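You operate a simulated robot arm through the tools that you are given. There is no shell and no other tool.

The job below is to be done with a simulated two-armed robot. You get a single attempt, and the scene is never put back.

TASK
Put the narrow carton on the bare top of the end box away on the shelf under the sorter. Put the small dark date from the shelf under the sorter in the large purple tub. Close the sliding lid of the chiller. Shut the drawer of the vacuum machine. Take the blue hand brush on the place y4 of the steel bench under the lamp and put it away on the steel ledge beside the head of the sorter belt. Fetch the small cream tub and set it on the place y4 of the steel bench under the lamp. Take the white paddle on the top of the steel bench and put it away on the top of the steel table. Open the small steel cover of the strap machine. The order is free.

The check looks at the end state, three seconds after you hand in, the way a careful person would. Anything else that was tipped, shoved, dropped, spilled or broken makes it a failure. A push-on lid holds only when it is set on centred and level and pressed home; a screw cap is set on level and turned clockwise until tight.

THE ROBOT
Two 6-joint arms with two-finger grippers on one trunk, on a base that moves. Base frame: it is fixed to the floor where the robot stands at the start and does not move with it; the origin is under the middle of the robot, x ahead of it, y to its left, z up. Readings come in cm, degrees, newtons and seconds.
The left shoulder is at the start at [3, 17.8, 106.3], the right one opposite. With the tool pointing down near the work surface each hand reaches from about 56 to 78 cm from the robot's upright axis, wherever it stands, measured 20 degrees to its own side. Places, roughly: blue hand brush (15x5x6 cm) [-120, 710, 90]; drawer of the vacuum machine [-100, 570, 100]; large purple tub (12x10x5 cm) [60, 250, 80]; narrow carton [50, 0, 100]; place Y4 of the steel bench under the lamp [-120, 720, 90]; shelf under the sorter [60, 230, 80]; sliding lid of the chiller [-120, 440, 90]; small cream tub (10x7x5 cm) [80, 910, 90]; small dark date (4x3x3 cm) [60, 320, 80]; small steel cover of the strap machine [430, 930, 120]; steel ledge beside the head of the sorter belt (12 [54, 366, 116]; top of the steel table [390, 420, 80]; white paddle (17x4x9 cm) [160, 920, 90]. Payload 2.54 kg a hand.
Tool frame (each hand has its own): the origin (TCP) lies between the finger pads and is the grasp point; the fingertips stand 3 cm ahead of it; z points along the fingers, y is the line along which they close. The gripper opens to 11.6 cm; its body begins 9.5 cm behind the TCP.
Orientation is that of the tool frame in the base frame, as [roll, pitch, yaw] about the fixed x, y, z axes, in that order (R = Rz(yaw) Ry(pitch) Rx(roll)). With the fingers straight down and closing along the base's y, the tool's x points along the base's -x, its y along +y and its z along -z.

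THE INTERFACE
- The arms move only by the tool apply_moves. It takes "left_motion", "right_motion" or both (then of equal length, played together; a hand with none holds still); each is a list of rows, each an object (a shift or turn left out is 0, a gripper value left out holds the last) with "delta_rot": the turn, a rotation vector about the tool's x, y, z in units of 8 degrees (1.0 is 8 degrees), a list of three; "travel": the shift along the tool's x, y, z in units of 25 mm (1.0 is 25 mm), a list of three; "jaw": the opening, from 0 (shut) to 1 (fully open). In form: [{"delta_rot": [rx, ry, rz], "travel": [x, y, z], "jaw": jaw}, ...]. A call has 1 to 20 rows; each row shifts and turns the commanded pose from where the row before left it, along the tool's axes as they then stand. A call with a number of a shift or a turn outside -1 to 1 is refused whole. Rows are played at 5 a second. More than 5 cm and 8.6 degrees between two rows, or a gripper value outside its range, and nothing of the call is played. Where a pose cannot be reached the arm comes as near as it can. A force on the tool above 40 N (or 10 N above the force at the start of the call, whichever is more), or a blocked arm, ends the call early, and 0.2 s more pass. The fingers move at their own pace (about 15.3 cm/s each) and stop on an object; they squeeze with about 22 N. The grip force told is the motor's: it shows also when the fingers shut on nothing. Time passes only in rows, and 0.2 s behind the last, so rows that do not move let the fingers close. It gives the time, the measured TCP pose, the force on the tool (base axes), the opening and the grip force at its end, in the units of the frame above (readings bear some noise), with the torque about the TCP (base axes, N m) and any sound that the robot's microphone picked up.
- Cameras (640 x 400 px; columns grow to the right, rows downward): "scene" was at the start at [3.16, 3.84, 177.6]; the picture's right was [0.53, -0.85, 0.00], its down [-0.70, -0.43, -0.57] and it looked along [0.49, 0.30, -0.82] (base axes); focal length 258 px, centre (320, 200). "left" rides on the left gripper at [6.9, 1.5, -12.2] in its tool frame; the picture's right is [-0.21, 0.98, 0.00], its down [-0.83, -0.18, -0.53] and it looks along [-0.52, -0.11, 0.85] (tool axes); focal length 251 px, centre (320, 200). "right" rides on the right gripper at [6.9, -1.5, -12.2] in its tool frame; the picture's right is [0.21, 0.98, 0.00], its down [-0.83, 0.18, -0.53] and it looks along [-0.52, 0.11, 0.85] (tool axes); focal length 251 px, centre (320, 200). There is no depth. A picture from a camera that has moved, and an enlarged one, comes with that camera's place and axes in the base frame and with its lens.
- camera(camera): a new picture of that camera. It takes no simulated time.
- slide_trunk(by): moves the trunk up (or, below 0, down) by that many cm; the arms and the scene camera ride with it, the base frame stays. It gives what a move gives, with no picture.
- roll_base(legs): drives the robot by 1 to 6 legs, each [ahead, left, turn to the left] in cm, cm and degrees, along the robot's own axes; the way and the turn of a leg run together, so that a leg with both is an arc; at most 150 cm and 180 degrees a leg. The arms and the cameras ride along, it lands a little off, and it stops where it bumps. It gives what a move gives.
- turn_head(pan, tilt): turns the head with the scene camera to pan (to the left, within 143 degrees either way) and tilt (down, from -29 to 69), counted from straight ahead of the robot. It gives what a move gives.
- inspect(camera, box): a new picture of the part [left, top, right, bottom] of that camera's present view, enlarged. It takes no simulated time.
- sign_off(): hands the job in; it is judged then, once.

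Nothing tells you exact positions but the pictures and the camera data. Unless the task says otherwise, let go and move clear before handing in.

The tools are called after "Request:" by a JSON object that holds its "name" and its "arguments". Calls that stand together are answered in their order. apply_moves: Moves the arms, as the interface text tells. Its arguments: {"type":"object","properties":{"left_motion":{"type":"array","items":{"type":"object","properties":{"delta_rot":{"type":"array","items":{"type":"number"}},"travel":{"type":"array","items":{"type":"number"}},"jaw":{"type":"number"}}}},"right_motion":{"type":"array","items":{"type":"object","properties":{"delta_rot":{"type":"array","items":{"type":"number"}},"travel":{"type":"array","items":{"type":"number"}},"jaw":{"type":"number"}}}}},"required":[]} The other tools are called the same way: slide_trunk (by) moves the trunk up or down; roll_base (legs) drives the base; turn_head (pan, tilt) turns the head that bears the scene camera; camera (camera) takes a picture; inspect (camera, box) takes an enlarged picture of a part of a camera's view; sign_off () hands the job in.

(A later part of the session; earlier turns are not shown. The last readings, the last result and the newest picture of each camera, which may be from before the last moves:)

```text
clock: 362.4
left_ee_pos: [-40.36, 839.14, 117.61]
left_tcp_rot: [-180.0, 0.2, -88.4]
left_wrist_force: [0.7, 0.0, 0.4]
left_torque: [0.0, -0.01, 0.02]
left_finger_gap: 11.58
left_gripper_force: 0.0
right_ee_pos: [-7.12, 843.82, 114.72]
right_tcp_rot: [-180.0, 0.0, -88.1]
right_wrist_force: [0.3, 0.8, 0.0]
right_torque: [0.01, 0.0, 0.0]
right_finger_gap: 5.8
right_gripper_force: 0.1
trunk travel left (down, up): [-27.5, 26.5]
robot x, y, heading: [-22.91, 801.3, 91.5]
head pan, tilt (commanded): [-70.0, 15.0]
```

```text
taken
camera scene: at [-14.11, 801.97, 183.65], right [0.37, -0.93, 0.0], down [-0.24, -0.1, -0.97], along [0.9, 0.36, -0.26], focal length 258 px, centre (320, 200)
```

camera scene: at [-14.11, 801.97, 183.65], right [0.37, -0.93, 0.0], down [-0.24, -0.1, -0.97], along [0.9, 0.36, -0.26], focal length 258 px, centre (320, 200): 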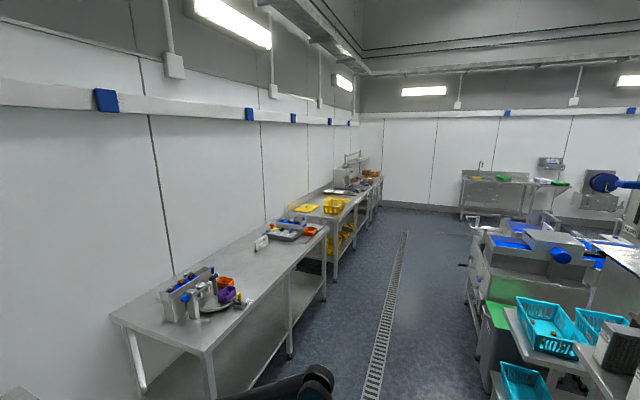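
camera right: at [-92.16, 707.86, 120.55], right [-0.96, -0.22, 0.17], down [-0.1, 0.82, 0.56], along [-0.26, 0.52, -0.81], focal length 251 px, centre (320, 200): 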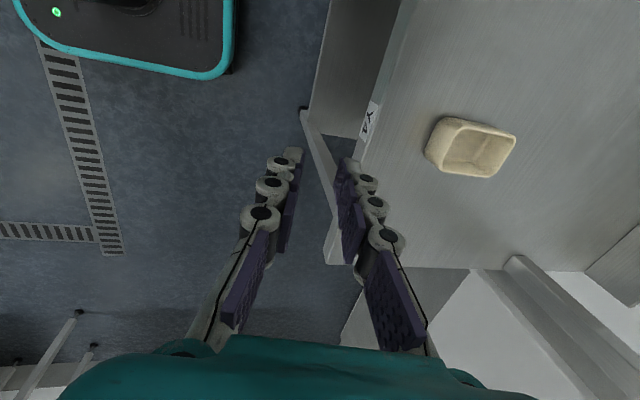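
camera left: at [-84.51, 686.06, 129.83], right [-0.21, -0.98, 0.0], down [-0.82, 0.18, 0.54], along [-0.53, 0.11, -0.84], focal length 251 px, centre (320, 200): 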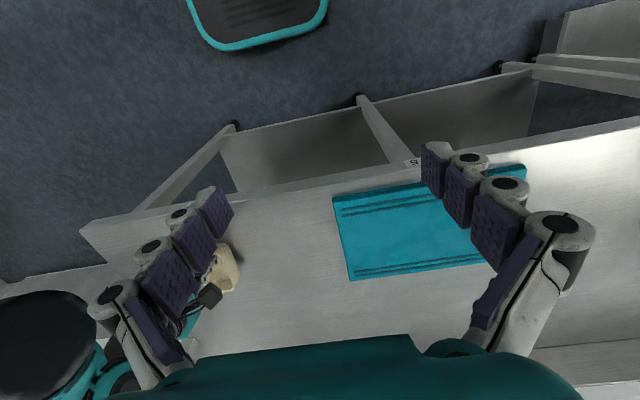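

I can see along the wall benches toward the strap machine. Zooming ahead.

Request:
{"name": "inspect", "arguments": {"camera": "scene", "box": [280, 140, 420, 280]}}

Request:
{"name": "inspect", "arguments": {"camera": "scene", "box": [440, 140, 640, 400]}}

```text
2.86 times, centred on (350, 210) of scene
camera zoom: at [-14.11, 801.97, 183.65], right [0.37, -0.93, 0.0], down [-0.24, -0.1, -0.97], along [0.9, 0.36, -0.26], focal length 738 px, centre (234, 171)
```

zoom: 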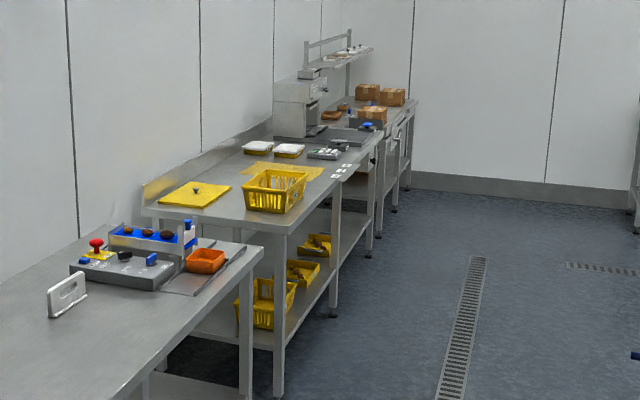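

```text
1.54 times, centred on (540, 270) of scene
camera zoom: at [-14.11, 801.97, 183.65], right [0.37, -0.93, 0.0], down [-0.24, -0.1, -0.97], along [0.9, 0.36, -0.26], focal length 398 px, centre (-18, 92)
```

zoom: 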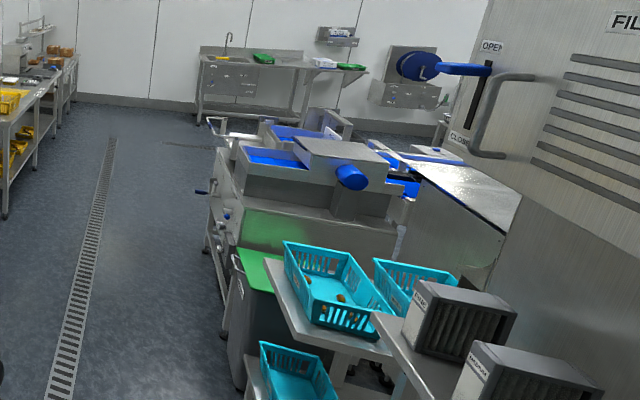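

The corridor is clear. Driving along it (arms tucked) to the strap machine.

Request:
{"name": "roll_base", "arguments": {"legs": [[12, 0, -1.5], [0, -120, 0], [0, -120, 0], [0, -110, 0]]}}

Request:
{"name": "turn_head", "arguments": {"pan": -30, "tilt": 25}}

Request:
{"name": "camera", "arguments": {"camera": "scene"}}

```text
clock: 380.4
left_ee_pos: [314.86, 859.82, 117.56]
left_tcp_rot: [-180.0, 0.2, -88.4]
left_wrist_force: [-0.2, 0.1, -0.5]
left_torque: [0.02, 0.0, 0.0]
left_finger_gap: 11.6
left_gripper_force: 0.0
right_ee_pos: [348.08, 864.57, 114.75]
right_tcp_rot: [-180.0, 0.0, -87.9]
right_wrist_force: [0.1, 0.7, -0.1]
right_torque: [-0.01, 0.03, -0.01]
right_finger_gap: 5.8
right_gripper_force: 0.0
trunk travel left (down, up): [-27.5, 26.5]
robot x, y, heading: [332.3, 822.41, 91.6]
head pan, tilt (commanded): [-70.0, 15.0]
```

```text
clock: 381.5
left_ee_pos: [314.79, 859.93, 117.61]
left_tcp_rot: [-180.0, 0.1, -88.4]
left_wrist_force: [1.0, 0.3, 0.1]
left_torque: [-0.02, 0.03, 0.03]
left_finger_gap: 11.6
left_gripper_force: 0.1
right_ee_pos: [347.85, 864.5, 114.8]
right_tcp_rot: [-180.0, 0.0, -87.9]
right_wrist_force: [-0.4, -0.4, 0.0]
right_torque: [-0.03, 0.01, 0.03]
right_finger_gap: 5.8
right_gripper_force: 0.2
trunk travel left (down, up): [-27.5, 26.5]
robot x, y, heading: [332.4, 822.18, 91.4]
head pan, tilt (commanded): [-30.0, 25.0]
```

```text
taken
camera scene: at [336.78, 827.45, 182.03], right [0.88, -0.47, 0.0], down [-0.2, -0.37, -0.91], along [0.43, 0.8, -0.42], focal length 258 px, centre (320, 200)
```

scene: 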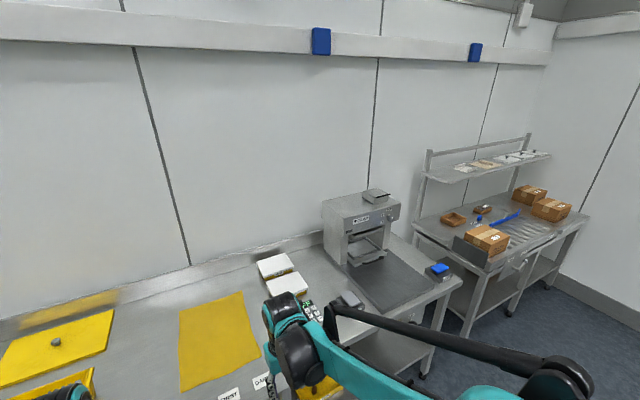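

Request:
{"name": "inspect", "arguments": {"camera": "scene", "box": [310, 170, 470, 300]}}

Request:
{"name": "inspect", "arguments": {"camera": "scene", "box": [400, 120, 620, 300]}}

```text
3.08 times, centred on (390, 235) of scene
camera zoom: at [336.78, 827.45, 182.03], right [0.88, -0.47, 0.0], down [-0.2, -0.37, -0.91], along [0.43, 0.8, -0.42], focal length 795 px, centre (105, 92)
```

zoom: 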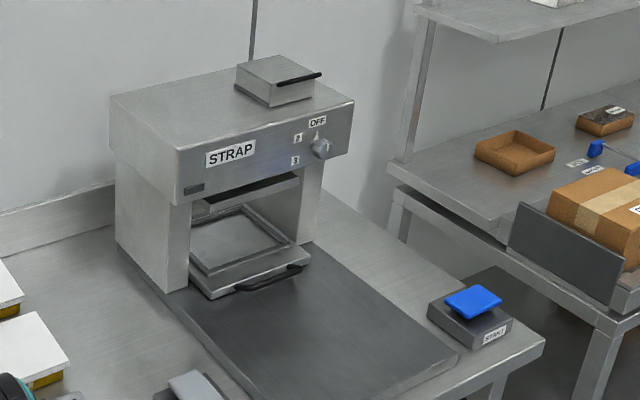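

```text
2.22 times, centred on (510, 210) of scene
camera zoom: at [336.78, 827.45, 182.03], right [0.88, -0.47, 0.0], down [-0.2, -0.37, -0.91], along [0.43, 0.8, -0.42], focal length 574 px, centre (-102, 178)
```

zoom: 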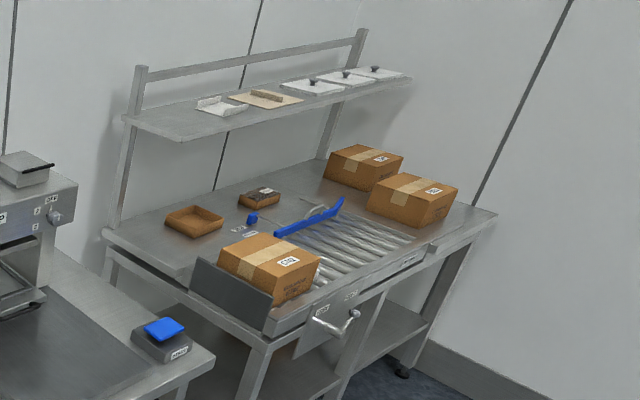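

The small steel cover is the little box with a black handle on top of the STRAP machine near [429, 931, 122]. I'll move closer to see its handle and hinge.

Request:
{"name": "roll_base", "arguments": {"legs": [[0, -75, -1.5], [12, 0, 0]]}}

Request:
{"name": "slide_trunk", "arguments": {"by": 15}}

Request:
{"name": "turn_head", "arguments": {"pan": -15, "tilt": 35}}

Request:
{"name": "camera", "arguments": {"camera": "scene"}}

Request:
{"name": "inspect", "arguments": {"camera": "scene", "box": [260, 100, 460, 240]}}

Request:
{"name": "camera", "arguments": {"camera": "right"}}

```text
clock: 386.5
left_ee_pos: [392.6, 873.84, 117.66]
left_tcp_rot: [180.0, 0.1, -90.4]
left_wrist_force: [0.1, 0.7, -0.1]
left_torque: [-0.03, -0.01, 0.03]
left_finger_gap: 11.59
left_gripper_force: 0.1
right_ee_pos: [425.8, 877.35, 114.88]
right_tcp_rot: [-180.0, 0.0, -90.1]
right_wrist_force: [-0.5, 0.6, -0.1]
right_torque: [-0.07, -0.01, 0.0]
right_finger_gap: 5.84
right_gripper_force: 0.0
trunk travel left (down, up): [-27.5, 26.5]
robot x, y, heading: [408.54, 835.34, 89.5]
head pan, tilt (commanded): [-30.0, 25.0]
```

```text
clock: 388.2
left_ee_pos: [392.5, 873.73, 132.56]
left_tcp_rot: [180.0, 0.3, -90.4]
left_wrist_force: [0.8, 0.0, 1.0]
left_torque: [0.04, 0.0, 0.0]
left_finger_gap: 11.6
left_gripper_force: 0.1
right_ee_pos: [425.76, 877.21, 129.75]
right_tcp_rot: [180.0, -0.1, -90.0]
right_wrist_force: [-0.4, -0.8, 0.3]
right_torque: [0.0, -0.01, -0.01]
right_finger_gap: 5.79
right_gripper_force: 0.1
trunk travel left (down, up): [-42.5, 11.5]
robot x, y, heading: [408.93, 835.83, 89.8]
head pan, tilt (commanded): [-30.0, 25.0]
```

```text
clock: 389.0
left_ee_pos: [392.68, 873.78, 132.68]
left_tcp_rot: [180.0, 0.2, -90.4]
left_wrist_force: [-0.5, -0.1, -0.9]
left_torque: [0.02, 0.0, 0.01]
left_finger_gap: 11.61
left_gripper_force: 0.0
right_ee_pos: [425.8, 877.19, 129.75]
right_tcp_rot: [179.9, 0.0, -90.1]
right_wrist_force: [-0.4, -0.8, -0.1]
right_torque: [0.02, 0.03, -0.02]
right_finger_gap: 5.78
right_gripper_force: 0.1
trunk travel left (down, up): [-42.5, 11.5]
robot x, y, heading: [408.55, 835.18, 89.8]
head pan, tilt (commanded): [-15.0, 35.0]
```

```text
taken
camera scene: at [411.01, 841.09, 195.45], right [0.96, -0.27, 0.0], down [-0.15, -0.55, -0.82], along [0.22, 0.79, -0.57], focal length 258 px, centre (320, 200)
```

scene: 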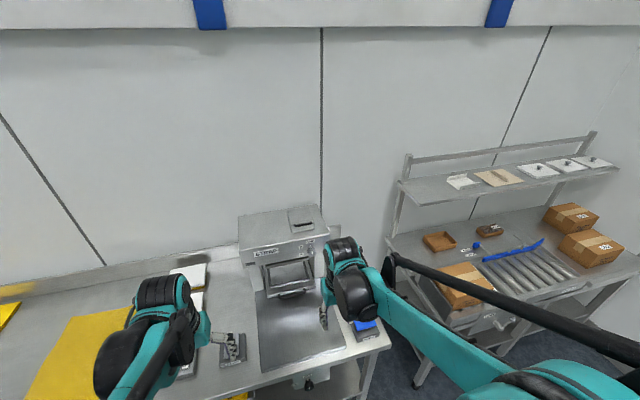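

```text
2.86 times, centred on (360, 170) of scene
camera zoom: at [411.01, 841.09, 195.45], right [0.96, -0.27, 0.0], down [-0.15, -0.55, -0.82], along [0.22, 0.79, -0.57], focal length 738 px, centre (206, 286)
```

zoom: 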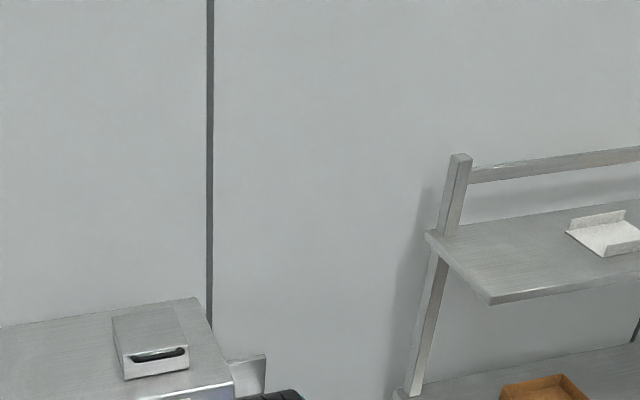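

```text
taken
camera right: at [427.25, 870.24, 142.0], right [-0.98, -0.21, 0.0], down [-0.18, 0.83, 0.53], along [-0.11, 0.52, -0.85], focal length 251 px, centre (320, 200)
```

right: 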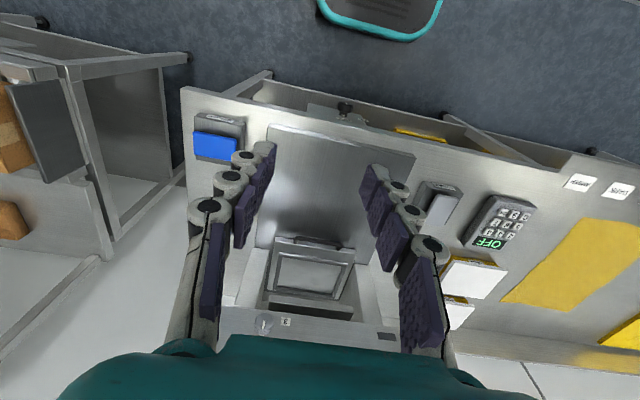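

Request:
{"name": "inspect", "arguments": {"camera": "scene", "box": [230, 190, 350, 310]}}

Request:
{"name": "inspect", "arguments": {"camera": "scene", "box": [275, 195, 335, 245]}}

```text
3.33 times, centred on (290, 250) of scene
camera zoom: at [411.01, 841.09, 195.45], right [0.96, -0.27, 0.0], down [-0.15, -0.55, -0.82], along [0.22, 0.79, -0.57], focal length 861 px, centre (420, 33)
```

zoom: 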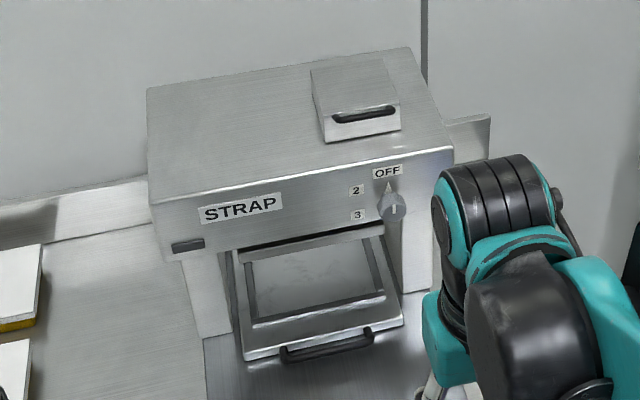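

```text
8.00 times, centred on (305, 220) of scene
camera zoom: at [411.01, 841.09, 195.45], right [0.96, -0.27, 0.0], down [-0.15, -0.55, -0.82], along [0.22, 0.79, -0.57], focal length 2067 px, centre (440, 40)
```

zoom: 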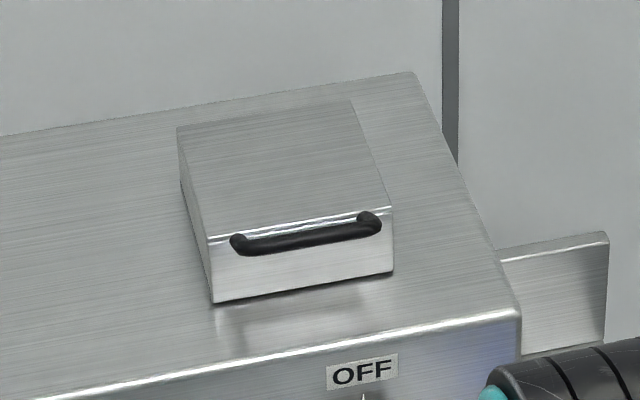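

The cover is a ~10×10×4.6 cm box lid with a black bar handle on its front top edge (around [427, 926, 122]); hinge likely at the back. I'll pitch the right hand forward for a closer, second view.

Request:
{"name": "apply_moves", "arguments": {"right_motion": [{"travel": [-0.9, 0, 0], "delta_rot": [0, -0.9375, 0]}, {"travel": [-0.892, 0, 0.117], "delta_rot": [0, -0.9375, 0]}, {"travel": [-0.869, 0, 0.233], "delta_rot": [0, -0.9375, 0]}, {"travel": [-0.831, 0, 0.344], "delta_rot": [0, -0.9375, 0]}, {"travel": [-0.779, 0, 0.45], "delta_rot": [0, -0.9375, 0]}, {"travel": [-0.714, 0, 0.548], "delta_rot": [0, -0.9375, 0]}, {}]}}

Request:
{"name": "camera", "arguments": {"camera": "right"}}

Request:
{"name": "inspect", "arguments": {"camera": "right", "box": [220, 100, 420, 240]}}

```text
clock: 390.6
left_ee_pos: [392.61, 873.8, 132.69]
left_tcp_rot: [-179.9, 0.2, -90.4]
left_wrist_force: [0.4, 0.5, 0.8]
left_torque: [0.01, 0.04, 0.05]
left_finger_gap: 11.61
left_gripper_force: 0.1
right_ee_pos: [425.9, 890.87, 129.81]
right_tcp_rot: [180.0, 45.1, -90.1]
right_wrist_force: [-0.7, -0.3, 0.3]
right_torque: [0.0, -0.02, 0.01]
right_finger_gap: 5.78
right_gripper_force: 0.2
trunk travel left (down, up): [-42.5, 11.5]
robot x, y, heading: [408.85, 835.45, 89.7]
head pan, tilt (commanded): [-15.0, 35.0]
```

```text
taken
camera right: at [427.33, 877.29, 133.59], right [-0.98, -0.15, -0.15], down [-0.18, 0.2, 0.96], along [-0.11, 0.97, -0.23], focal length 251 px, centre (320, 200)
```

right: 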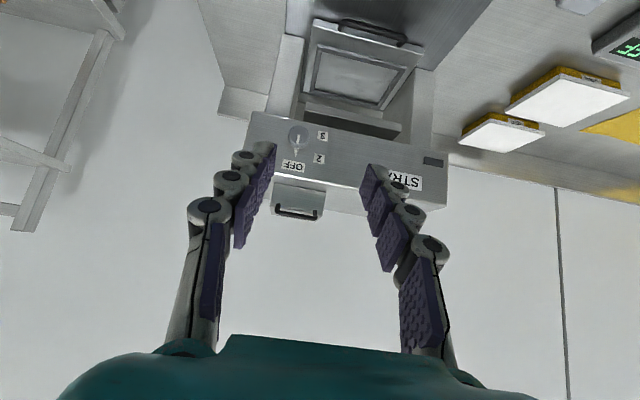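

```text
2.86 times, centred on (320, 170) of right
camera zoom: at [427.33, 877.29, 133.59], right [-0.98, -0.15, -0.15], down [-0.18, 0.2, 0.96], along [-0.11, 0.97, -0.23], focal length 718 px, centre (320, 286)
```

zoom: 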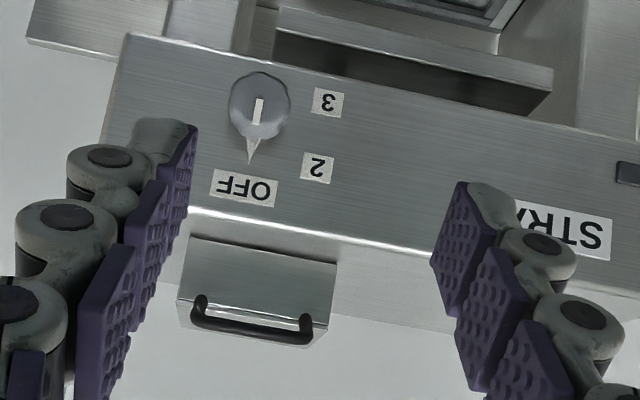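

From two views the cover spans x 421.6–431.4, y 924–934, z 121–125, with its bar handle near [426, 921, 126]. I'll roll the right gripper 90° and pitch it horizontal so the jaws can close above and below the bar.

Request:
{"name": "apply_moves", "arguments": {"right_motion": [{"delta_rot": [0, 0, 0.94]}, {"delta_rot": [0, 0, 0.94]}, {"delta_rot": [0, 0, 0.94]}, {"delta_rot": [0, 0, 0.94]}, {"delta_rot": [0, 0, 0.94]}, {"delta_rot": [0, 0, 0.94]}, {"delta_rot": [0, 0, 0.94]}, {"delta_rot": [0, 0, 0.94]}, {"delta_rot": [0, 0, 0.94]}, {"delta_rot": [0, 0, 0.94]}, {"delta_rot": [0, 0, 0.94]}, {"delta_rot": [0, 0, 0.91]}, {"travel": [0, 0.48, 0.792], "delta_rot": [-0.9375, 0, 0]}, {"travel": [0, 0.373, 0.848], "delta_rot": [-0.9375, 0, 0]}, {"travel": [0, 0.26, 0.889], "delta_rot": [-0.9375, 0, 0]}, {"travel": [0, 0.142, 0.916], "delta_rot": [-0.9375, 0, 0]}, {"travel": [0, 0.02, 0.926], "delta_rot": [-0.9375, 0, 0]}, {"travel": [0, -0.1, 0.921], "delta_rot": [-0.9375, 0, 0]}, {}]}}

Request:
{"name": "camera", "arguments": {"camera": "right"}}

Request:
{"name": "camera", "arguments": {"camera": "scene"}}

```text
clock: 394.6
left_ee_pos: [392.54, 873.64, 132.66]
left_tcp_rot: [-179.9, 0.2, -90.4]
left_wrist_force: [0.1, -0.4, -0.3]
left_torque: [0.0, 0.01, -0.02]
left_finger_gap: 11.61
left_gripper_force: 0.1
right_ee_pos: [426.01, 905.59, 129.55]
right_tcp_rot: [92.8, 0.1, 179.4]
right_wrist_force: [1.4, -0.6, -0.1]
right_torque: [0.01, 0.01, 0.01]
right_finger_gap: 5.81
right_gripper_force: 0.0
right hand out of reach, approached as far as the arm can: row 16, 17, 18
trunk travel left (down, up): [-42.5, 11.5]
robot x, y, heading: [408.83, 836.0, 89.7]
head pan, tilt (commanded): [-15.0, 35.0]
```

```text
taken
camera right: at [418.93, 893.3, 128.59], right [-0.21, 0.05, 0.98], down [0.82, -0.53, 0.21], along [0.53, 0.84, 0.07], focal length 251 px, centre (320, 200)
```

right: 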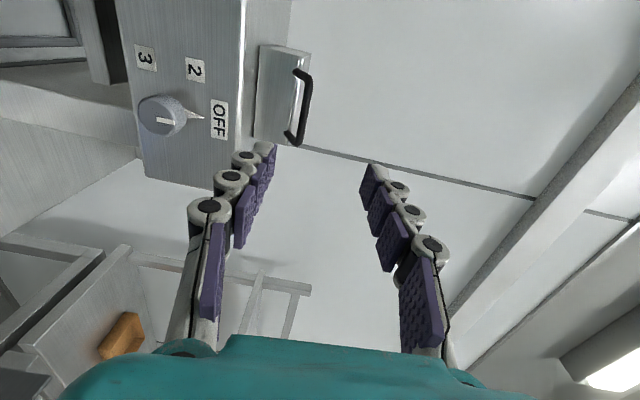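

```text
taken
camera scene: at [410.99, 840.96, 195.46], right [0.96, -0.26, 0.0], down [-0.15, -0.55, -0.82], along [0.22, 0.79, -0.57], focal length 258 px, centre (320, 200)
```

scene: 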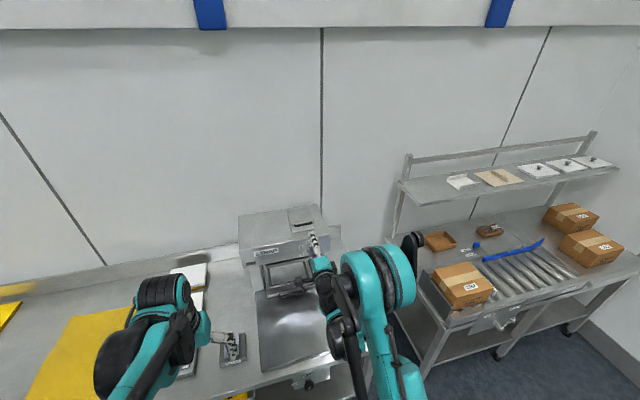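

Request:
{"name": "inspect", "arguments": {"camera": "right", "box": [220, 20, 380, 180]}}

Request:
{"name": "inspect", "arguments": {"camera": "scene", "box": [270, 190, 360, 270]}}

```text
2.50 times, centred on (300, 100) of right
camera zoom: at [418.93, 893.3, 128.59], right [-0.21, 0.05, 0.98], down [0.82, -0.53, 0.21], along [0.53, 0.84, 0.07], focal length 629 px, centre (370, 450)
```

zoom: 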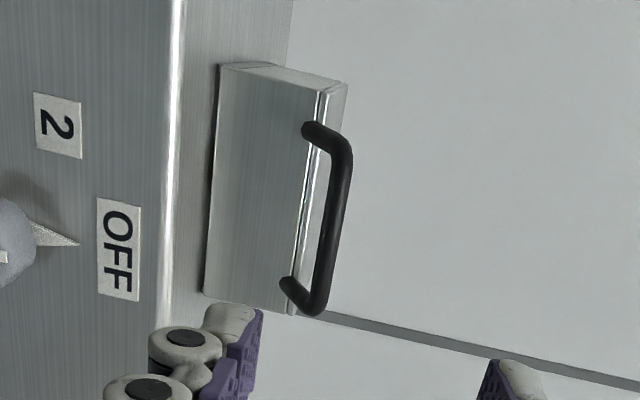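

```text
5.00 times, centred on (315, 230) of scene
camera zoom: at [410.99, 840.96, 195.46], right [0.96, -0.26, 0.0], down [-0.15, -0.55, -0.82], along [0.22, 0.79, -0.57], focal length 1292 px, centre (345, 50)
```

zoom: 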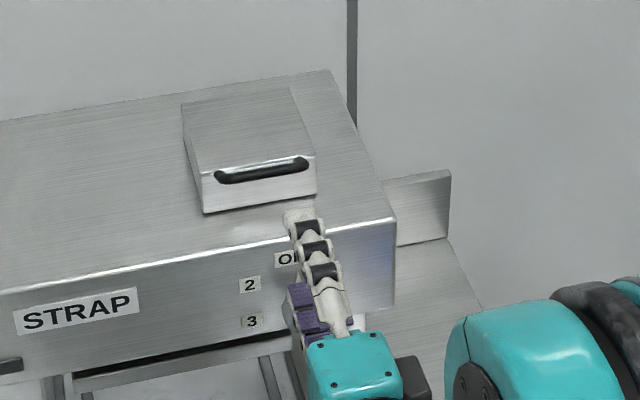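

The bar is at about [426, 920.8, 127], ~3 cm in front of the lid's face. I'll narrow the jaws to ~4 cm and advance toward it at bar height.

Request:
{"name": "apply_moves", "arguments": {"right_motion": [{"jaw": 0.34, "travel": [0, -0.109, 0.8]}, {"travel": [0, -0.109, 0.8]}, {"travel": [0, -0.109, 0.8]}, {"travel": [0, -0.109, 0.8]}, {}]}}

Request:
{"name": "camera", "arguments": {"camera": "right"}}

Request:
{"name": "inspect", "arguments": {"camera": "scene", "box": [270, 190, 360, 270]}}

```text
clock: 395.8
left_ee_pos: [392.67, 873.72, 132.63]
left_tcp_rot: [180.0, 0.2, -90.4]
left_wrist_force: [-0.7, -0.1, -0.7]
left_torque: [0.03, 0.01, 0.02]
left_finger_gap: 11.6
left_gripper_force: 0.1
right_ee_pos: [426.14, 913.67, 127.69]
right_tcp_rot: [92.9, -0.1, 179.4]
right_wrist_force: [-0.1, -1.0, 0.7]
right_torque: [0.0, 0.0, -0.04]
right_finger_gap: 3.94
right_gripper_force: 0.0
trunk travel left (down, up): [-42.5, 11.5]
robot x, y, heading: [408.92, 835.45, 89.7]
head pan, tilt (commanded): [-15.0, 35.0]
```

```text
taken
camera right: at [419.0, 901.29, 126.92], right [-0.21, 0.05, 0.98], down [0.82, -0.53, 0.21], along [0.53, 0.84, 0.07], focal length 251 px, centre (320, 200)
```

right: 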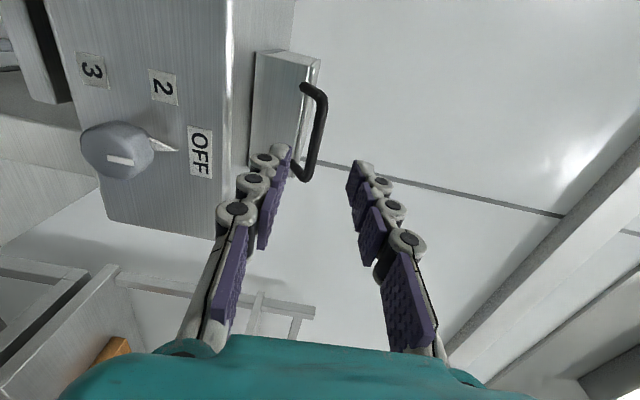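

```text
5.00 times, centred on (315, 230) of scene
camera zoom: at [410.99, 841.01, 195.45], right [0.96, -0.26, 0.0], down [-0.15, -0.55, -0.82], along [0.22, 0.79, -0.57], focal length 1292 px, centre (345, 50)
```

zoom: 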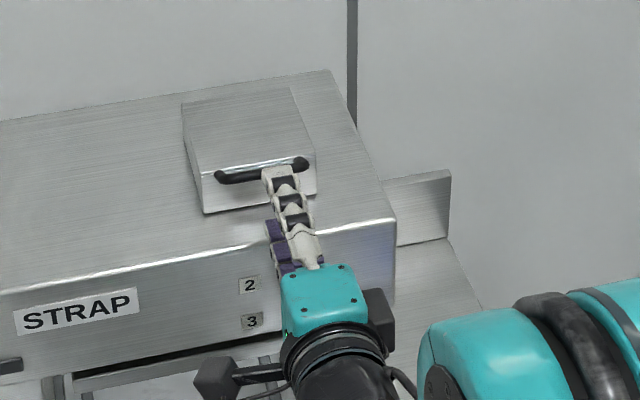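

The bar is between the two finger lines. Shifting 1.3 cm to its centre and advancing onto it.

Request:
{"name": "apply_moves", "arguments": {"right_motion": [{"travel": [0.5, -0.05, 0.3]}, {"travel": [0, -0.05, 0.7]}, {"travel": [0, -0.05, 0.7]}, {"travel": [0, 0, 0.6]}, {}]}}

Request:
{"name": "camera", "arguments": {"camera": "right"}}

Request:
{"name": "inspect", "arguments": {"camera": "scene", "box": [270, 190, 360, 270]}}

```text
clock: 397.0
left_ee_pos: [392.63, 873.69, 132.69]
left_tcp_rot: [-180.0, 0.2, -90.4]
left_wrist_force: [0.0, -0.8, -0.7]
left_torque: [-0.02, 0.03, 0.01]
left_finger_gap: 11.62
left_gripper_force: 0.1
right_ee_pos: [425.19, 919.0, 127.14]
right_tcp_rot: [92.9, 0.0, 179.3]
right_wrist_force: [0.5, 0.0, 0.7]
right_torque: [0.0, 0.04, -0.01]
right_finger_gap: 3.93
right_gripper_force: 0.1
trunk travel left (down, up): [-42.5, 11.5]
robot x, y, heading: [409.1, 835.37, 89.8]
head pan, tilt (commanded): [-15.0, 35.0]
```

```text
taken
camera right: at [418.03, 906.9, 126.22], right [-0.21, 0.05, 0.98], down [0.82, -0.53, 0.21], along [0.53, 0.84, 0.07], focal length 251 px, centre (320, 200)
```

right: 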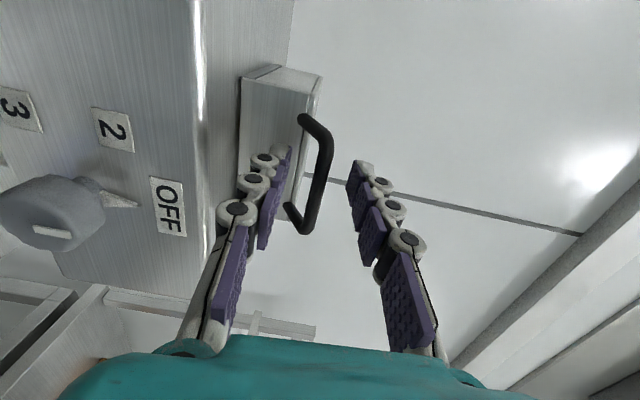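

```text
5.00 times, centred on (315, 230) of scene
camera zoom: at [411.03, 841.07, 195.45], right [0.96, -0.26, 0.0], down [-0.15, -0.55, -0.82], along [0.22, 0.79, -0.57], focal length 1292 px, centre (345, 50)
```

zoom: 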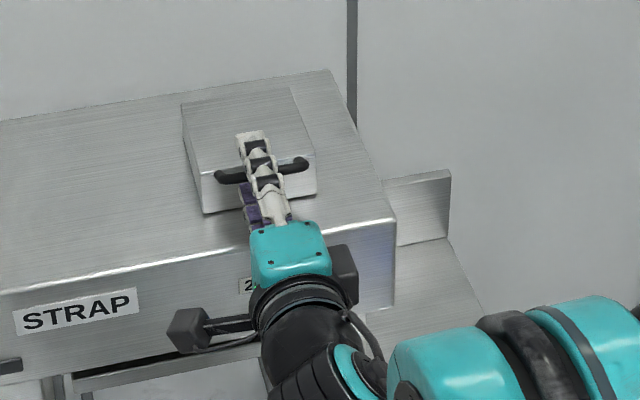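

The bar sits between the pads. Closing on it.

Request:
{"name": "apply_moves", "arguments": {"right_motion": [{"travel": [0, 0, 0.1], "jaw": 0.28}, {"jaw": 0.2}, {"jaw": 0.14}, {"jaw": 0.08}, {"jaw": 0.02}, {"jaw": 0.0}, {}]}}

Request:
{"name": "camera", "arguments": {"camera": "right"}}

```text
clock: 398.6
left_ee_pos: [392.59, 873.76, 132.64]
left_tcp_rot: [179.9, 0.2, -90.4]
left_wrist_force: [0.1, 0.5, 0.3]
left_torque: [0.0, 0.01, 0.01]
left_finger_gap: 11.58
left_gripper_force: 0.1
right_ee_pos: [424.98, 919.55, 126.96]
right_tcp_rot: [92.9, 0.1, 179.3]
right_wrist_force: [0.7, 0.9, -1.2]
right_torque: [-0.02, -0.42, 0.0]
right_finger_gap: 0.75
right_gripper_force: 35.5
trunk travel left (down, up): [-42.5, 11.5]
robot x, y, heading: [408.42, 835.77, 89.6]
head pan, tilt (commanded): [-15.0, 35.0]
```

```text
taken
camera right: at [417.96, 907.24, 126.23], right [-0.21, 0.05, 0.98], down [0.82, -0.53, 0.21], along [0.53, 0.84, 0.07], focal length 251 px, centre (320, 200)
```

right: 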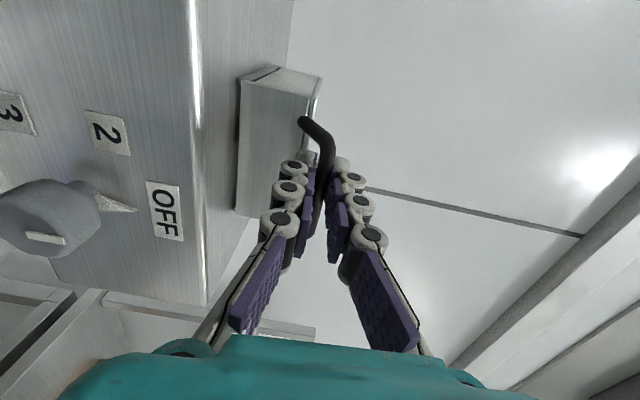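

Bar gripped (35 N). I'll swing the lid up along its arc about the rear hinge, rotating the hand with it, in small steps while watching forces.

Request:
{"name": "apply_moves", "arguments": {"right_motion": [{"travel": [0, 0.2, 0.08], "delta_rot": [0.25, 0, 0]}, {"travel": [0, 0.2, 0.08], "delta_rot": [0.25, 0, 0]}, {"travel": [0, 0.2, 0.08], "delta_rot": [0.25, 0, 0]}, {}]}}

Request:
{"name": "camera", "arguments": {"camera": "right"}}

Request:
{"name": "inspect", "arguments": {"camera": "scene", "box": [270, 180, 360, 260]}}

```text
clock: 399.6
left_ee_pos: [392.72, 873.66, 132.67]
left_tcp_rot: [180.0, 0.2, -90.4]
left_wrist_force: [-0.4, 0.3, -0.2]
left_torque: [-0.01, 0.0, -0.01]
left_finger_gap: 11.6
left_gripper_force: 0.0
right_ee_pos: [425.01, 920.2, 128.66]
right_tcp_rot: [98.9, 0.0, 179.3]
right_wrist_force: [1.4, -2.0, -0.2]
right_torque: [-0.01, -0.49, -0.08]
right_finger_gap: 0.75
right_gripper_force: 35.4
trunk travel left (down, up): [-42.5, 11.5]
robot x, y, heading: [408.76, 835.34, 89.7]
head pan, tilt (commanded): [-15.0, 35.0]
```

```text
taken
camera right: at [417.95, 907.92, 129.07], right [-0.21, 0.15, 0.96], down [0.82, -0.51, 0.26], along [0.53, 0.85, -0.02], focal length 251 px, centre (320, 200)
```

right: 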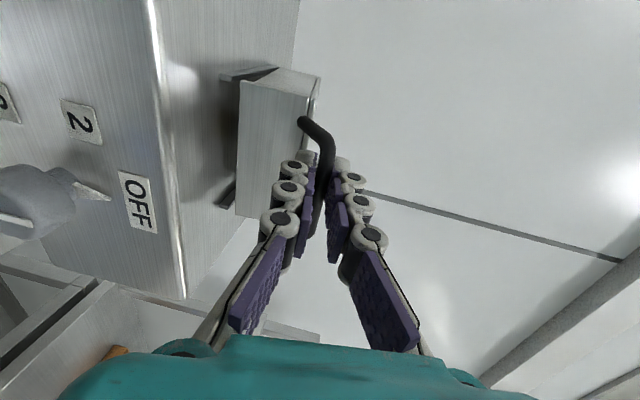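

```text
5.00 times, centred on (315, 220) of scene
camera zoom: at [411.04, 841.05, 195.45], right [0.96, -0.26, 0.0], down [-0.15, -0.55, -0.82], along [0.22, 0.79, -0.57], focal length 1292 px, centre (345, 100)
```

zoom: 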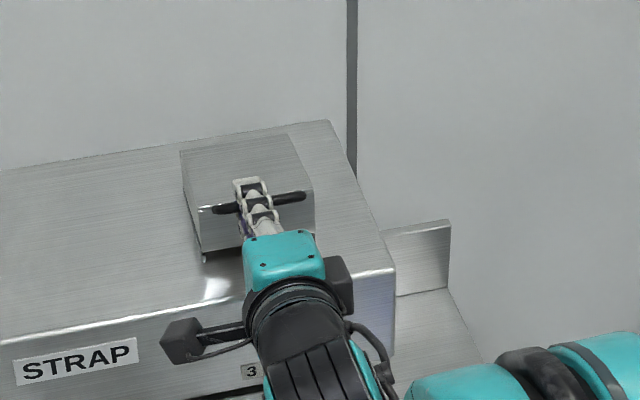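

The lid lifts with almost no force. Continuing the arc.

Request:
{"name": "apply_moves", "arguments": {"right_motion": [{"travel": [0, 0.4, 0.16], "delta_rot": [0.5, 0, 0]}, {"travel": [0, 0.4, 0.16], "delta_rot": [0.5, 0, 0]}, {"travel": [0, 0.4, 0.16], "delta_rot": [0.5, 0, 0]}, {"travel": [0, 0.4, 0.16], "delta_rot": [0.5, 0, 0]}, {}]}}

Request:
{"name": "camera", "arguments": {"camera": "right"}}

Request:
{"name": "inspect", "arguments": {"camera": "scene", "box": [270, 180, 360, 260]}}

```text
clock: 400.8
left_ee_pos: [392.65, 873.66, 132.73]
left_tcp_rot: [179.9, 0.2, -90.4]
left_wrist_force: [0.1, 0.2, 0.3]
left_torque: [0.02, -0.01, -0.02]
left_finger_gap: 11.61
left_gripper_force: 0.1
right_ee_pos: [424.95, 922.7, 132.16]
right_tcp_rot: [114.9, 0.1, 179.4]
right_wrist_force: [2.9, -5.3, 6.5]
right_torque: [0.05, -0.53, 0.07]
right_finger_gap: 0.74
right_gripper_force: 35.3
trunk travel left (down, up): [-42.5, 11.5]
robot x, y, heading: [408.52, 835.83, 89.7]
head pan, tilt (commanded): [-15.0, 35.0]
```

```text
taken
camera right: at [417.95, 911.04, 135.92], right [-0.21, 0.41, 0.89], down [0.82, -0.42, 0.39], along [0.53, 0.81, -0.25], focal length 251 px, centre (320, 200)
```

right: 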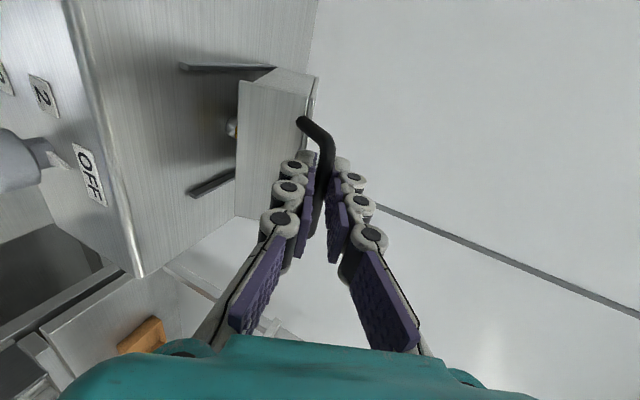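

```text
5.00 times, centred on (315, 220) of scene
camera zoom: at [411.04, 840.86, 195.46], right [0.96, -0.26, 0.0], down [-0.15, -0.55, -0.82], along [0.22, 0.79, -0.57], focal length 1292 px, centre (345, 100)
```

zoom: 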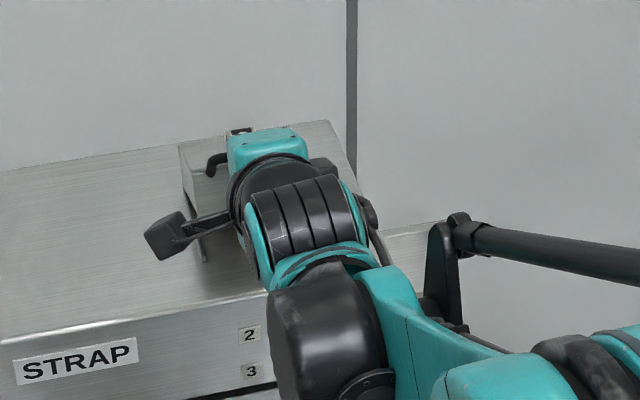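

Lid at ~22°, forces still small. Continuing, with a touch more lift.

Request:
{"name": "apply_moves", "arguments": {"right_motion": [{"travel": [0, 0.42, 0.13], "delta_rot": [0.5, 0, 0]}, {"travel": [0, 0.42, 0.13], "delta_rot": [0.5, 0, 0]}, {"travel": [0, 0.41, 0.14], "delta_rot": [0.5, 0, 0]}, {"travel": [0, 0.41, 0.14], "delta_rot": [0.5, 0, 0]}, {}]}}

Request:
{"name": "camera", "arguments": {"camera": "right"}}

```text
clock: 402.0
left_ee_pos: [392.56, 873.71, 132.57]
left_tcp_rot: [179.9, 0.1, -90.4]
left_wrist_force: [0.1, -0.3, 0.2]
left_torque: [0.01, -0.01, -0.02]
left_finger_gap: 11.59
left_gripper_force: 0.0
right_ee_pos: [425.16, 926.11, 134.74]
right_tcp_rot: [131.0, 0.0, 179.3]
right_wrist_force: [1.9, 0.8, -2.2]
right_torque: [-0.02, -0.54, 0.35]
right_finger_gap: 0.75
right_gripper_force: 35.6
trunk travel left (down, up): [-42.5, 11.5]
robot x, y, heading: [408.66, 835.33, 89.6]
head pan, tilt (commanded): [-15.0, 35.0]
```

```text
taken
camera right: at [417.98, 915.98, 141.65], right [-0.21, 0.64, 0.74], down [0.82, -0.29, 0.49], along [0.53, 0.71, -0.47], focal length 251 px, centre (320, 200)
```

right: 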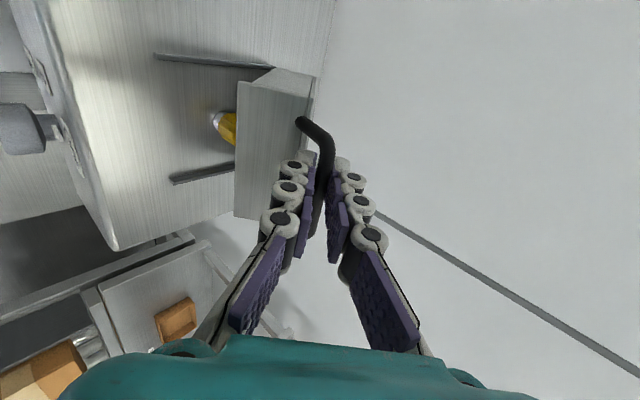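

Lid at ~38°. The hand is near its reach limit, so from here I'll let the bar swivel in the grip, bringing the hand back toward horizontal while following the arc.

Request:
{"name": "apply_moves", "arguments": {"right_motion": [{"travel": [0, 0.233, 0.152], "delta_rot": [-0.5, 0, 0]}, {"travel": [0, 0.222, 0.168], "delta_rot": [-0.5, 0, 0]}, {"travel": [0, 0.21, 0.183], "delta_rot": [-0.5, 0, 0]}, {"travel": [0, 0.196, 0.198], "delta_rot": [-0.5, 0, 0]}, {}]}}

Request:
{"name": "camera", "arguments": {"camera": "right"}}

Request:
{"name": "camera", "arguments": {"camera": "scene"}}

```text
clock: 403.2
left_ee_pos: [392.61, 873.75, 132.61]
left_tcp_rot: [-180.0, 0.2, -90.3]
left_wrist_force: [-0.3, 0.3, -0.9]
left_torque: [0.0, 0.01, -0.02]
left_finger_gap: 11.6
left_gripper_force: 0.3
right_ee_pos: [425.2, 928.84, 135.54]
right_tcp_rot: [114.9, 0.2, 179.3]
right_wrist_force: [-2.4, -0.1, -0.1]
right_torque: [-0.01, -0.54, 0.51]
right_finger_gap: 0.74
right_gripper_force: 35.8
trunk travel left (down, up): [-42.5, 11.5]
robot x, y, heading: [408.68, 835.76, 89.8]
head pan, tilt (commanded): [-15.0, 35.0]
```

```text
taken
camera right: at [417.97, 917.14, 139.3], right [-0.21, 0.41, 0.89], down [0.82, -0.42, 0.39], along [0.53, 0.81, -0.25], focal length 251 px, centre (320, 200)
```

right: 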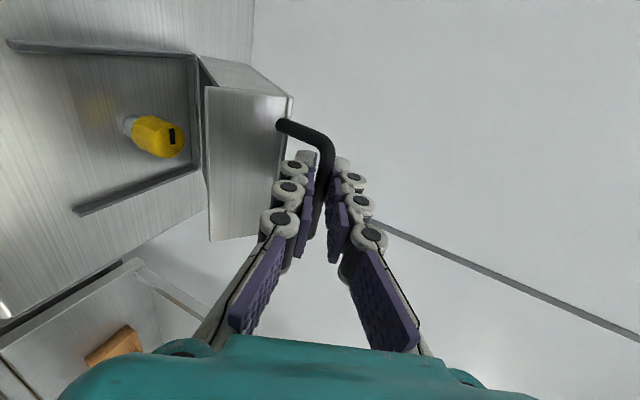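

```text
taken
camera scene: at [410.92, 841.1, 195.45], right [0.96, -0.26, 0.0], down [-0.15, -0.55, -0.82], along [0.22, 0.79, -0.57], focal length 258 px, centre (320, 200)
```

scene: 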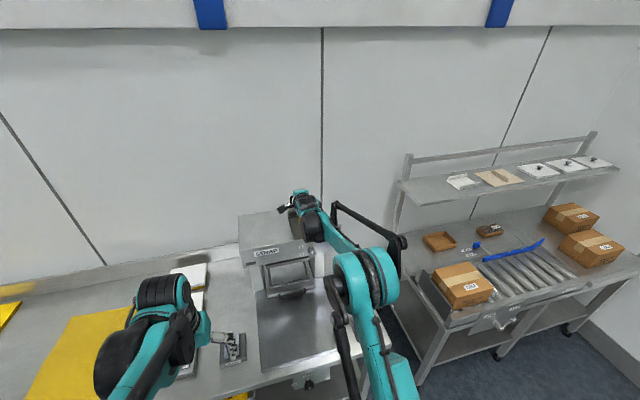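

The swivel works with near-zero force (lid ≈50°). Continuing toward 70°.

Request:
{"name": "apply_moves", "arguments": {"right_motion": [{"travel": [0, 0.114, 0.207], "delta_rot": [-0.47, 0, 0]}, {"travel": [0, 0.1, 0.214], "delta_rot": [-0.47, 0, 0]}, {"travel": [0, 0.086, 0.22], "delta_rot": [-0.47, 0, 0]}, {"travel": [0, 0.072, 0.226], "delta_rot": [-0.47, 0, 0]}, {}]}}

Request:
{"name": "apply_moves", "arguments": {"right_motion": [{"travel": [0, 0.023, 0.244], "delta_rot": [-0.31, 0, 0]}, {"travel": [0, 0.012, 0.244], "delta_rot": [-0.31, 0, 0]}, {"travel": [0, 0.001, 0.244], "delta_rot": [-0.31, 0, 0]}, {"travel": [0, -0.01, 0.244], "delta_rot": [-0.31, 0, 0]}, {}]}}

Request:
{"name": "camera", "arguments": {"camera": "right"}}

```text
clock: 404.4
left_ee_pos: [392.56, 873.87, 132.62]
left_tcp_rot: [179.9, 0.1, -90.4]
left_wrist_force: [0.1, 1.0, -0.3]
left_torque: [-0.01, 0.01, 0.02]
left_finger_gap: 11.61
left_gripper_force: 0.0
right_ee_pos: [425.04, 931.13, 135.67]
right_tcp_rot: [99.8, 0.2, 179.4]
right_wrist_force: [-4.3, 1.1, -3.2]
right_torque: [-0.02, -0.72, 0.27]
right_finger_gap: 0.76
right_gripper_force: 35.4
trunk travel left (down, up): [-42.5, 11.5]
robot x, y, heading: [408.82, 835.61, 89.5]
head pan, tilt (commanded): [-15.0, 35.0]
```

```text
clock: 405.6
left_ee_pos: [392.45, 873.75, 132.56]
left_tcp_rot: [180.0, 0.2, -90.4]
left_wrist_force: [-0.4, -0.8, 0.0]
left_torque: [0.03, 0.01, 0.01]
left_finger_gap: 11.6
left_gripper_force: 0.0
right_ee_pos: [425.1, 933.19, 135.83]
right_tcp_rot: [91.6, 0.2, 179.3]
right_wrist_force: [-6.1, 0.2, 3.4]
right_torque: [0.03, -0.7, 0.53]
right_finger_gap: 0.76
right_gripper_force: 35.2
right hand out of reach, approached as far as the arm can: row 4
trunk travel left (down, up): [-42.5, 11.5]
robot x, y, heading: [408.61, 835.68, 89.5]
head pan, tilt (commanded): [-15.0, 35.0]
```

```text
taken
camera right: at [417.96, 920.91, 134.55], right [-0.22, 0.03, 0.98], down [0.82, -0.54, 0.2], along [0.53, 0.84, 0.09], focal length 251 px, centre (320, 200)
```

right: 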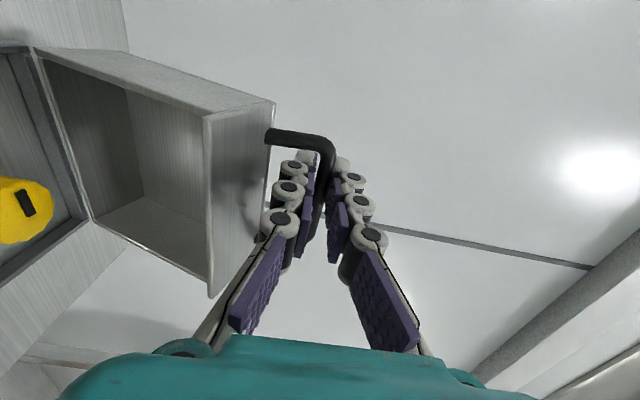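

The lid is ~68° open and I'm at the arm's reach limit. I'll creep the base forward 5 cm, which carries the bar over past vertical.

Request:
{"name": "roll_base", "arguments": {"legs": [[3, 0, 0]]}}

Request:
{"name": "camera", "arguments": {"camera": "right"}}

```text
clock: 406.8
left_ee_pos: [392.57, 876.94, 132.63]
left_tcp_rot: [-180.0, 0.2, -90.4]
left_wrist_force: [-0.3, -0.1, -1.0]
left_torque: [0.0, 0.01, 0.02]
left_finger_gap: 11.58
left_gripper_force: 0.0
right_ee_pos: [425.15, 936.12, 135.28]
right_tcp_rot: [91.9, 0.2, 179.0]
right_wrist_force: [-3.0, -4.5, -17.6]
right_torque: [-0.1, -0.67, -0.51]
right_finger_gap: 0.75
right_gripper_force: 35.5
trunk travel left (down, up): [-42.5, 11.5]
robot x, y, heading: [408.89, 838.83, 89.6]
head pan, tilt (commanded): [-15.0, 35.0]
stopped in leg 1: the force on the tool passed its limit at 51 N (the readings are from after the stop); the commanded pose is now the measured one
```

```text
taken
camera right: at [417.96, 924.02, 134.16], right [-0.22, 0.04, 0.98], down [0.82, -0.54, 0.2], along [0.54, 0.84, 0.09], focal length 251 px, centre (320, 200)
```

right: 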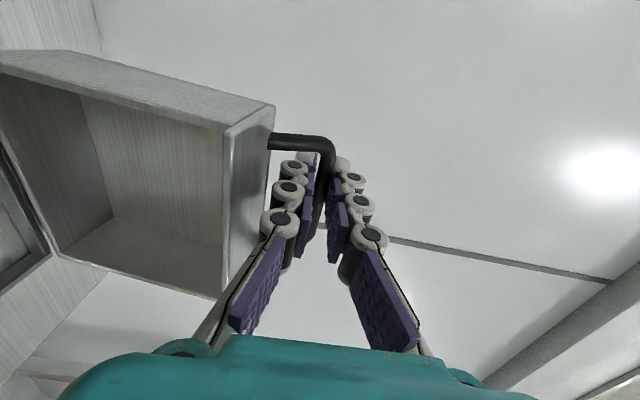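

Now ~80°. The arc is bending down, so I'll lower the hand a little to relieve the pull, then creep on.

Request:
{"name": "apply_moves", "arguments": {"right_motion": [{"travel": [0, -0.12, 0]}, {"travel": [0, -0.08, 0]}, {}]}}

Request:
{"name": "apply_moves", "arguments": {"right_motion": [{"travel": [0, -0.06, 0.2]}, {"travel": [0, -0.06, 0.2]}, {}]}}

Request:
{"name": "camera", "arguments": {"camera": "right"}}

```text
clock: 407.6
left_ee_pos: [392.64, 876.64, 132.76]
left_tcp_rot: [-180.0, 0.3, -90.3]
left_wrist_force: [0.9, 0.8, 0.0]
left_torque: [0.03, 0.03, 0.02]
left_finger_gap: 11.61
left_gripper_force: 0.0
right_ee_pos: [425.32, 935.91, 135.3]
right_tcp_rot: [91.5, 0.3, 179.3]
right_wrist_force: [1.8, 9.1, 35.3]
right_torque: [0.24, -0.66, 0.12]
right_finger_gap: 0.75
right_gripper_force: 35.7
trunk travel left (down, up): [-42.5, 11.5]
robot x, y, heading: [408.77, 838.85, 89.9]
head pan, tilt (commanded): [-15.0, 35.0]
```

```text
clock: 408.1
left_ee_pos: [392.6, 876.78, 132.67]
left_tcp_rot: [-179.9, 0.3, -90.4]
left_wrist_force: [0.2, 0.2, -0.4]
left_torque: [-0.04, 0.02, -0.01]
left_finger_gap: 11.62
left_gripper_force: 0.1
right_ee_pos: [425.07, 936.81, 135.17]
right_tcp_rot: [91.5, 0.2, 179.3]
right_wrist_force: [1.7, 8.9, 28.9]
right_torque: [0.1, -0.64, 0.32]
right_finger_gap: 0.74
right_gripper_force: 35.6
trunk travel left (down, up): [-42.5, 11.5]
robot x, y, heading: [408.82, 838.32, 89.5]
head pan, tilt (commanded): [-15.0, 35.0]
stopped in row 2 (right hand): the force on the tool passed its limit at 47 N (the readings are from after the stop); the commanded pose is now the measured one
```

```text
taken
camera right: at [418.03, 924.61, 133.89], right [-0.22, 0.03, 0.98], down [0.82, -0.54, 0.2], along [0.53, 0.84, 0.09], focal length 251 px, centre (320, 200)
```

right: 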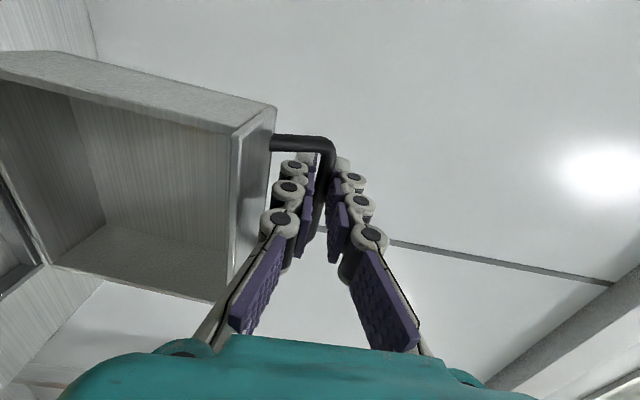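

I'm pressing slightly too low; easing up and moving forward only.

Request:
{"name": "apply_moves", "arguments": {"right_motion": [{"travel": [0, 0.06, 0]}, {}]}}

Request:
{"name": "apply_moves", "arguments": {"right_motion": [{"travel": [0, -0.02, 0.2]}, {}]}}

Request:
{"name": "apply_moves", "arguments": {"right_motion": [{"travel": [0, -0.04, 0.2]}, {}]}}

Request:
{"name": "camera", "arguments": {"camera": "right"}}

```text
clock: 408.7
left_ee_pos: [392.66, 876.76, 132.68]
left_tcp_rot: [180.0, 0.3, -90.5]
left_wrist_force: [0.2, -0.1, 0.0]
left_torque: [0.01, 0.02, 0.03]
left_finger_gap: 11.62
left_gripper_force: 0.0
right_ee_pos: [425.21, 936.69, 135.13]
right_tcp_rot: [91.6, 0.1, 179.2]
right_wrist_force: [0.2, 5.8, 15.1]
right_torque: [0.16, -0.63, 0.34]
right_finger_gap: 0.76
right_gripper_force: 35.1
trunk travel left (down, up): [-42.5, 11.5]
robot x, y, heading: [408.69, 838.96, 89.8]
head pan, tilt (commanded): [-15.0, 35.0]
```

```text
clock: 409.3
left_ee_pos: [392.49, 876.85, 132.67]
left_tcp_rot: [-180.0, 0.2, -90.3]
left_wrist_force: [-0.1, -0.1, -0.4]
left_torque: [-0.02, 0.05, 0.01]
left_finger_gap: 11.62
left_gripper_force: 0.1
right_ee_pos: [425.06, 937.36, 134.94]
right_tcp_rot: [91.7, 0.1, 179.1]
right_wrist_force: [-1.8, 1.0, 6.1]
right_torque: [-0.04, -0.65, 0.21]
right_finger_gap: 0.79
right_gripper_force: 35.6
trunk travel left (down, up): [-42.5, 11.5]
robot x, y, heading: [408.76, 838.67, 89.7]
head pan, tilt (commanded): [-15.0, 35.0]
```

```text
clock: 409.9
left_ee_pos: [392.51, 876.86, 132.64]
left_tcp_rot: [-180.0, 0.2, -90.4]
left_wrist_force: [0.1, -0.9, -0.3]
left_torque: [0.03, 0.01, -0.01]
left_finger_gap: 11.59
left_gripper_force: 0.0
right_ee_pos: [425.02, 938.01, 134.72]
right_tcp_rot: [91.7, 0.1, 179.0]
right_wrist_force: [-2.3, -2.9, -7.8]
right_torque: [-0.11, -0.64, 0.18]
right_finger_gap: 0.75
right_gripper_force: 35.6
trunk travel left (down, up): [-42.5, 11.5]
robot x, y, heading: [408.64, 838.63, 89.7]
head pan, tilt (commanded): [-15.0, 35.0]
```

```text
taken
camera right: at [417.99, 925.75, 133.57], right [-0.22, 0.03, 0.98], down [0.82, -0.54, 0.2], along [0.53, 0.84, 0.09], focal length 251 px, centre (320, 200)
```

right: 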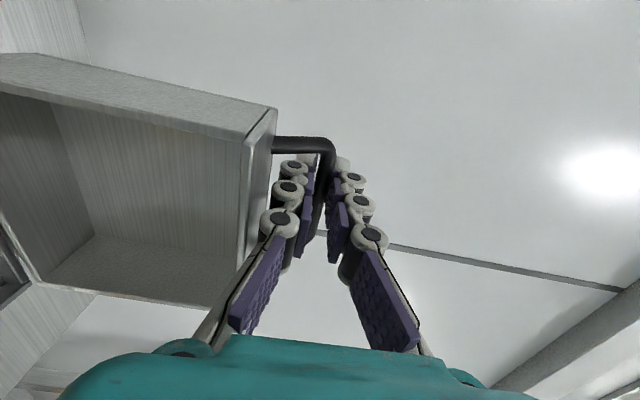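

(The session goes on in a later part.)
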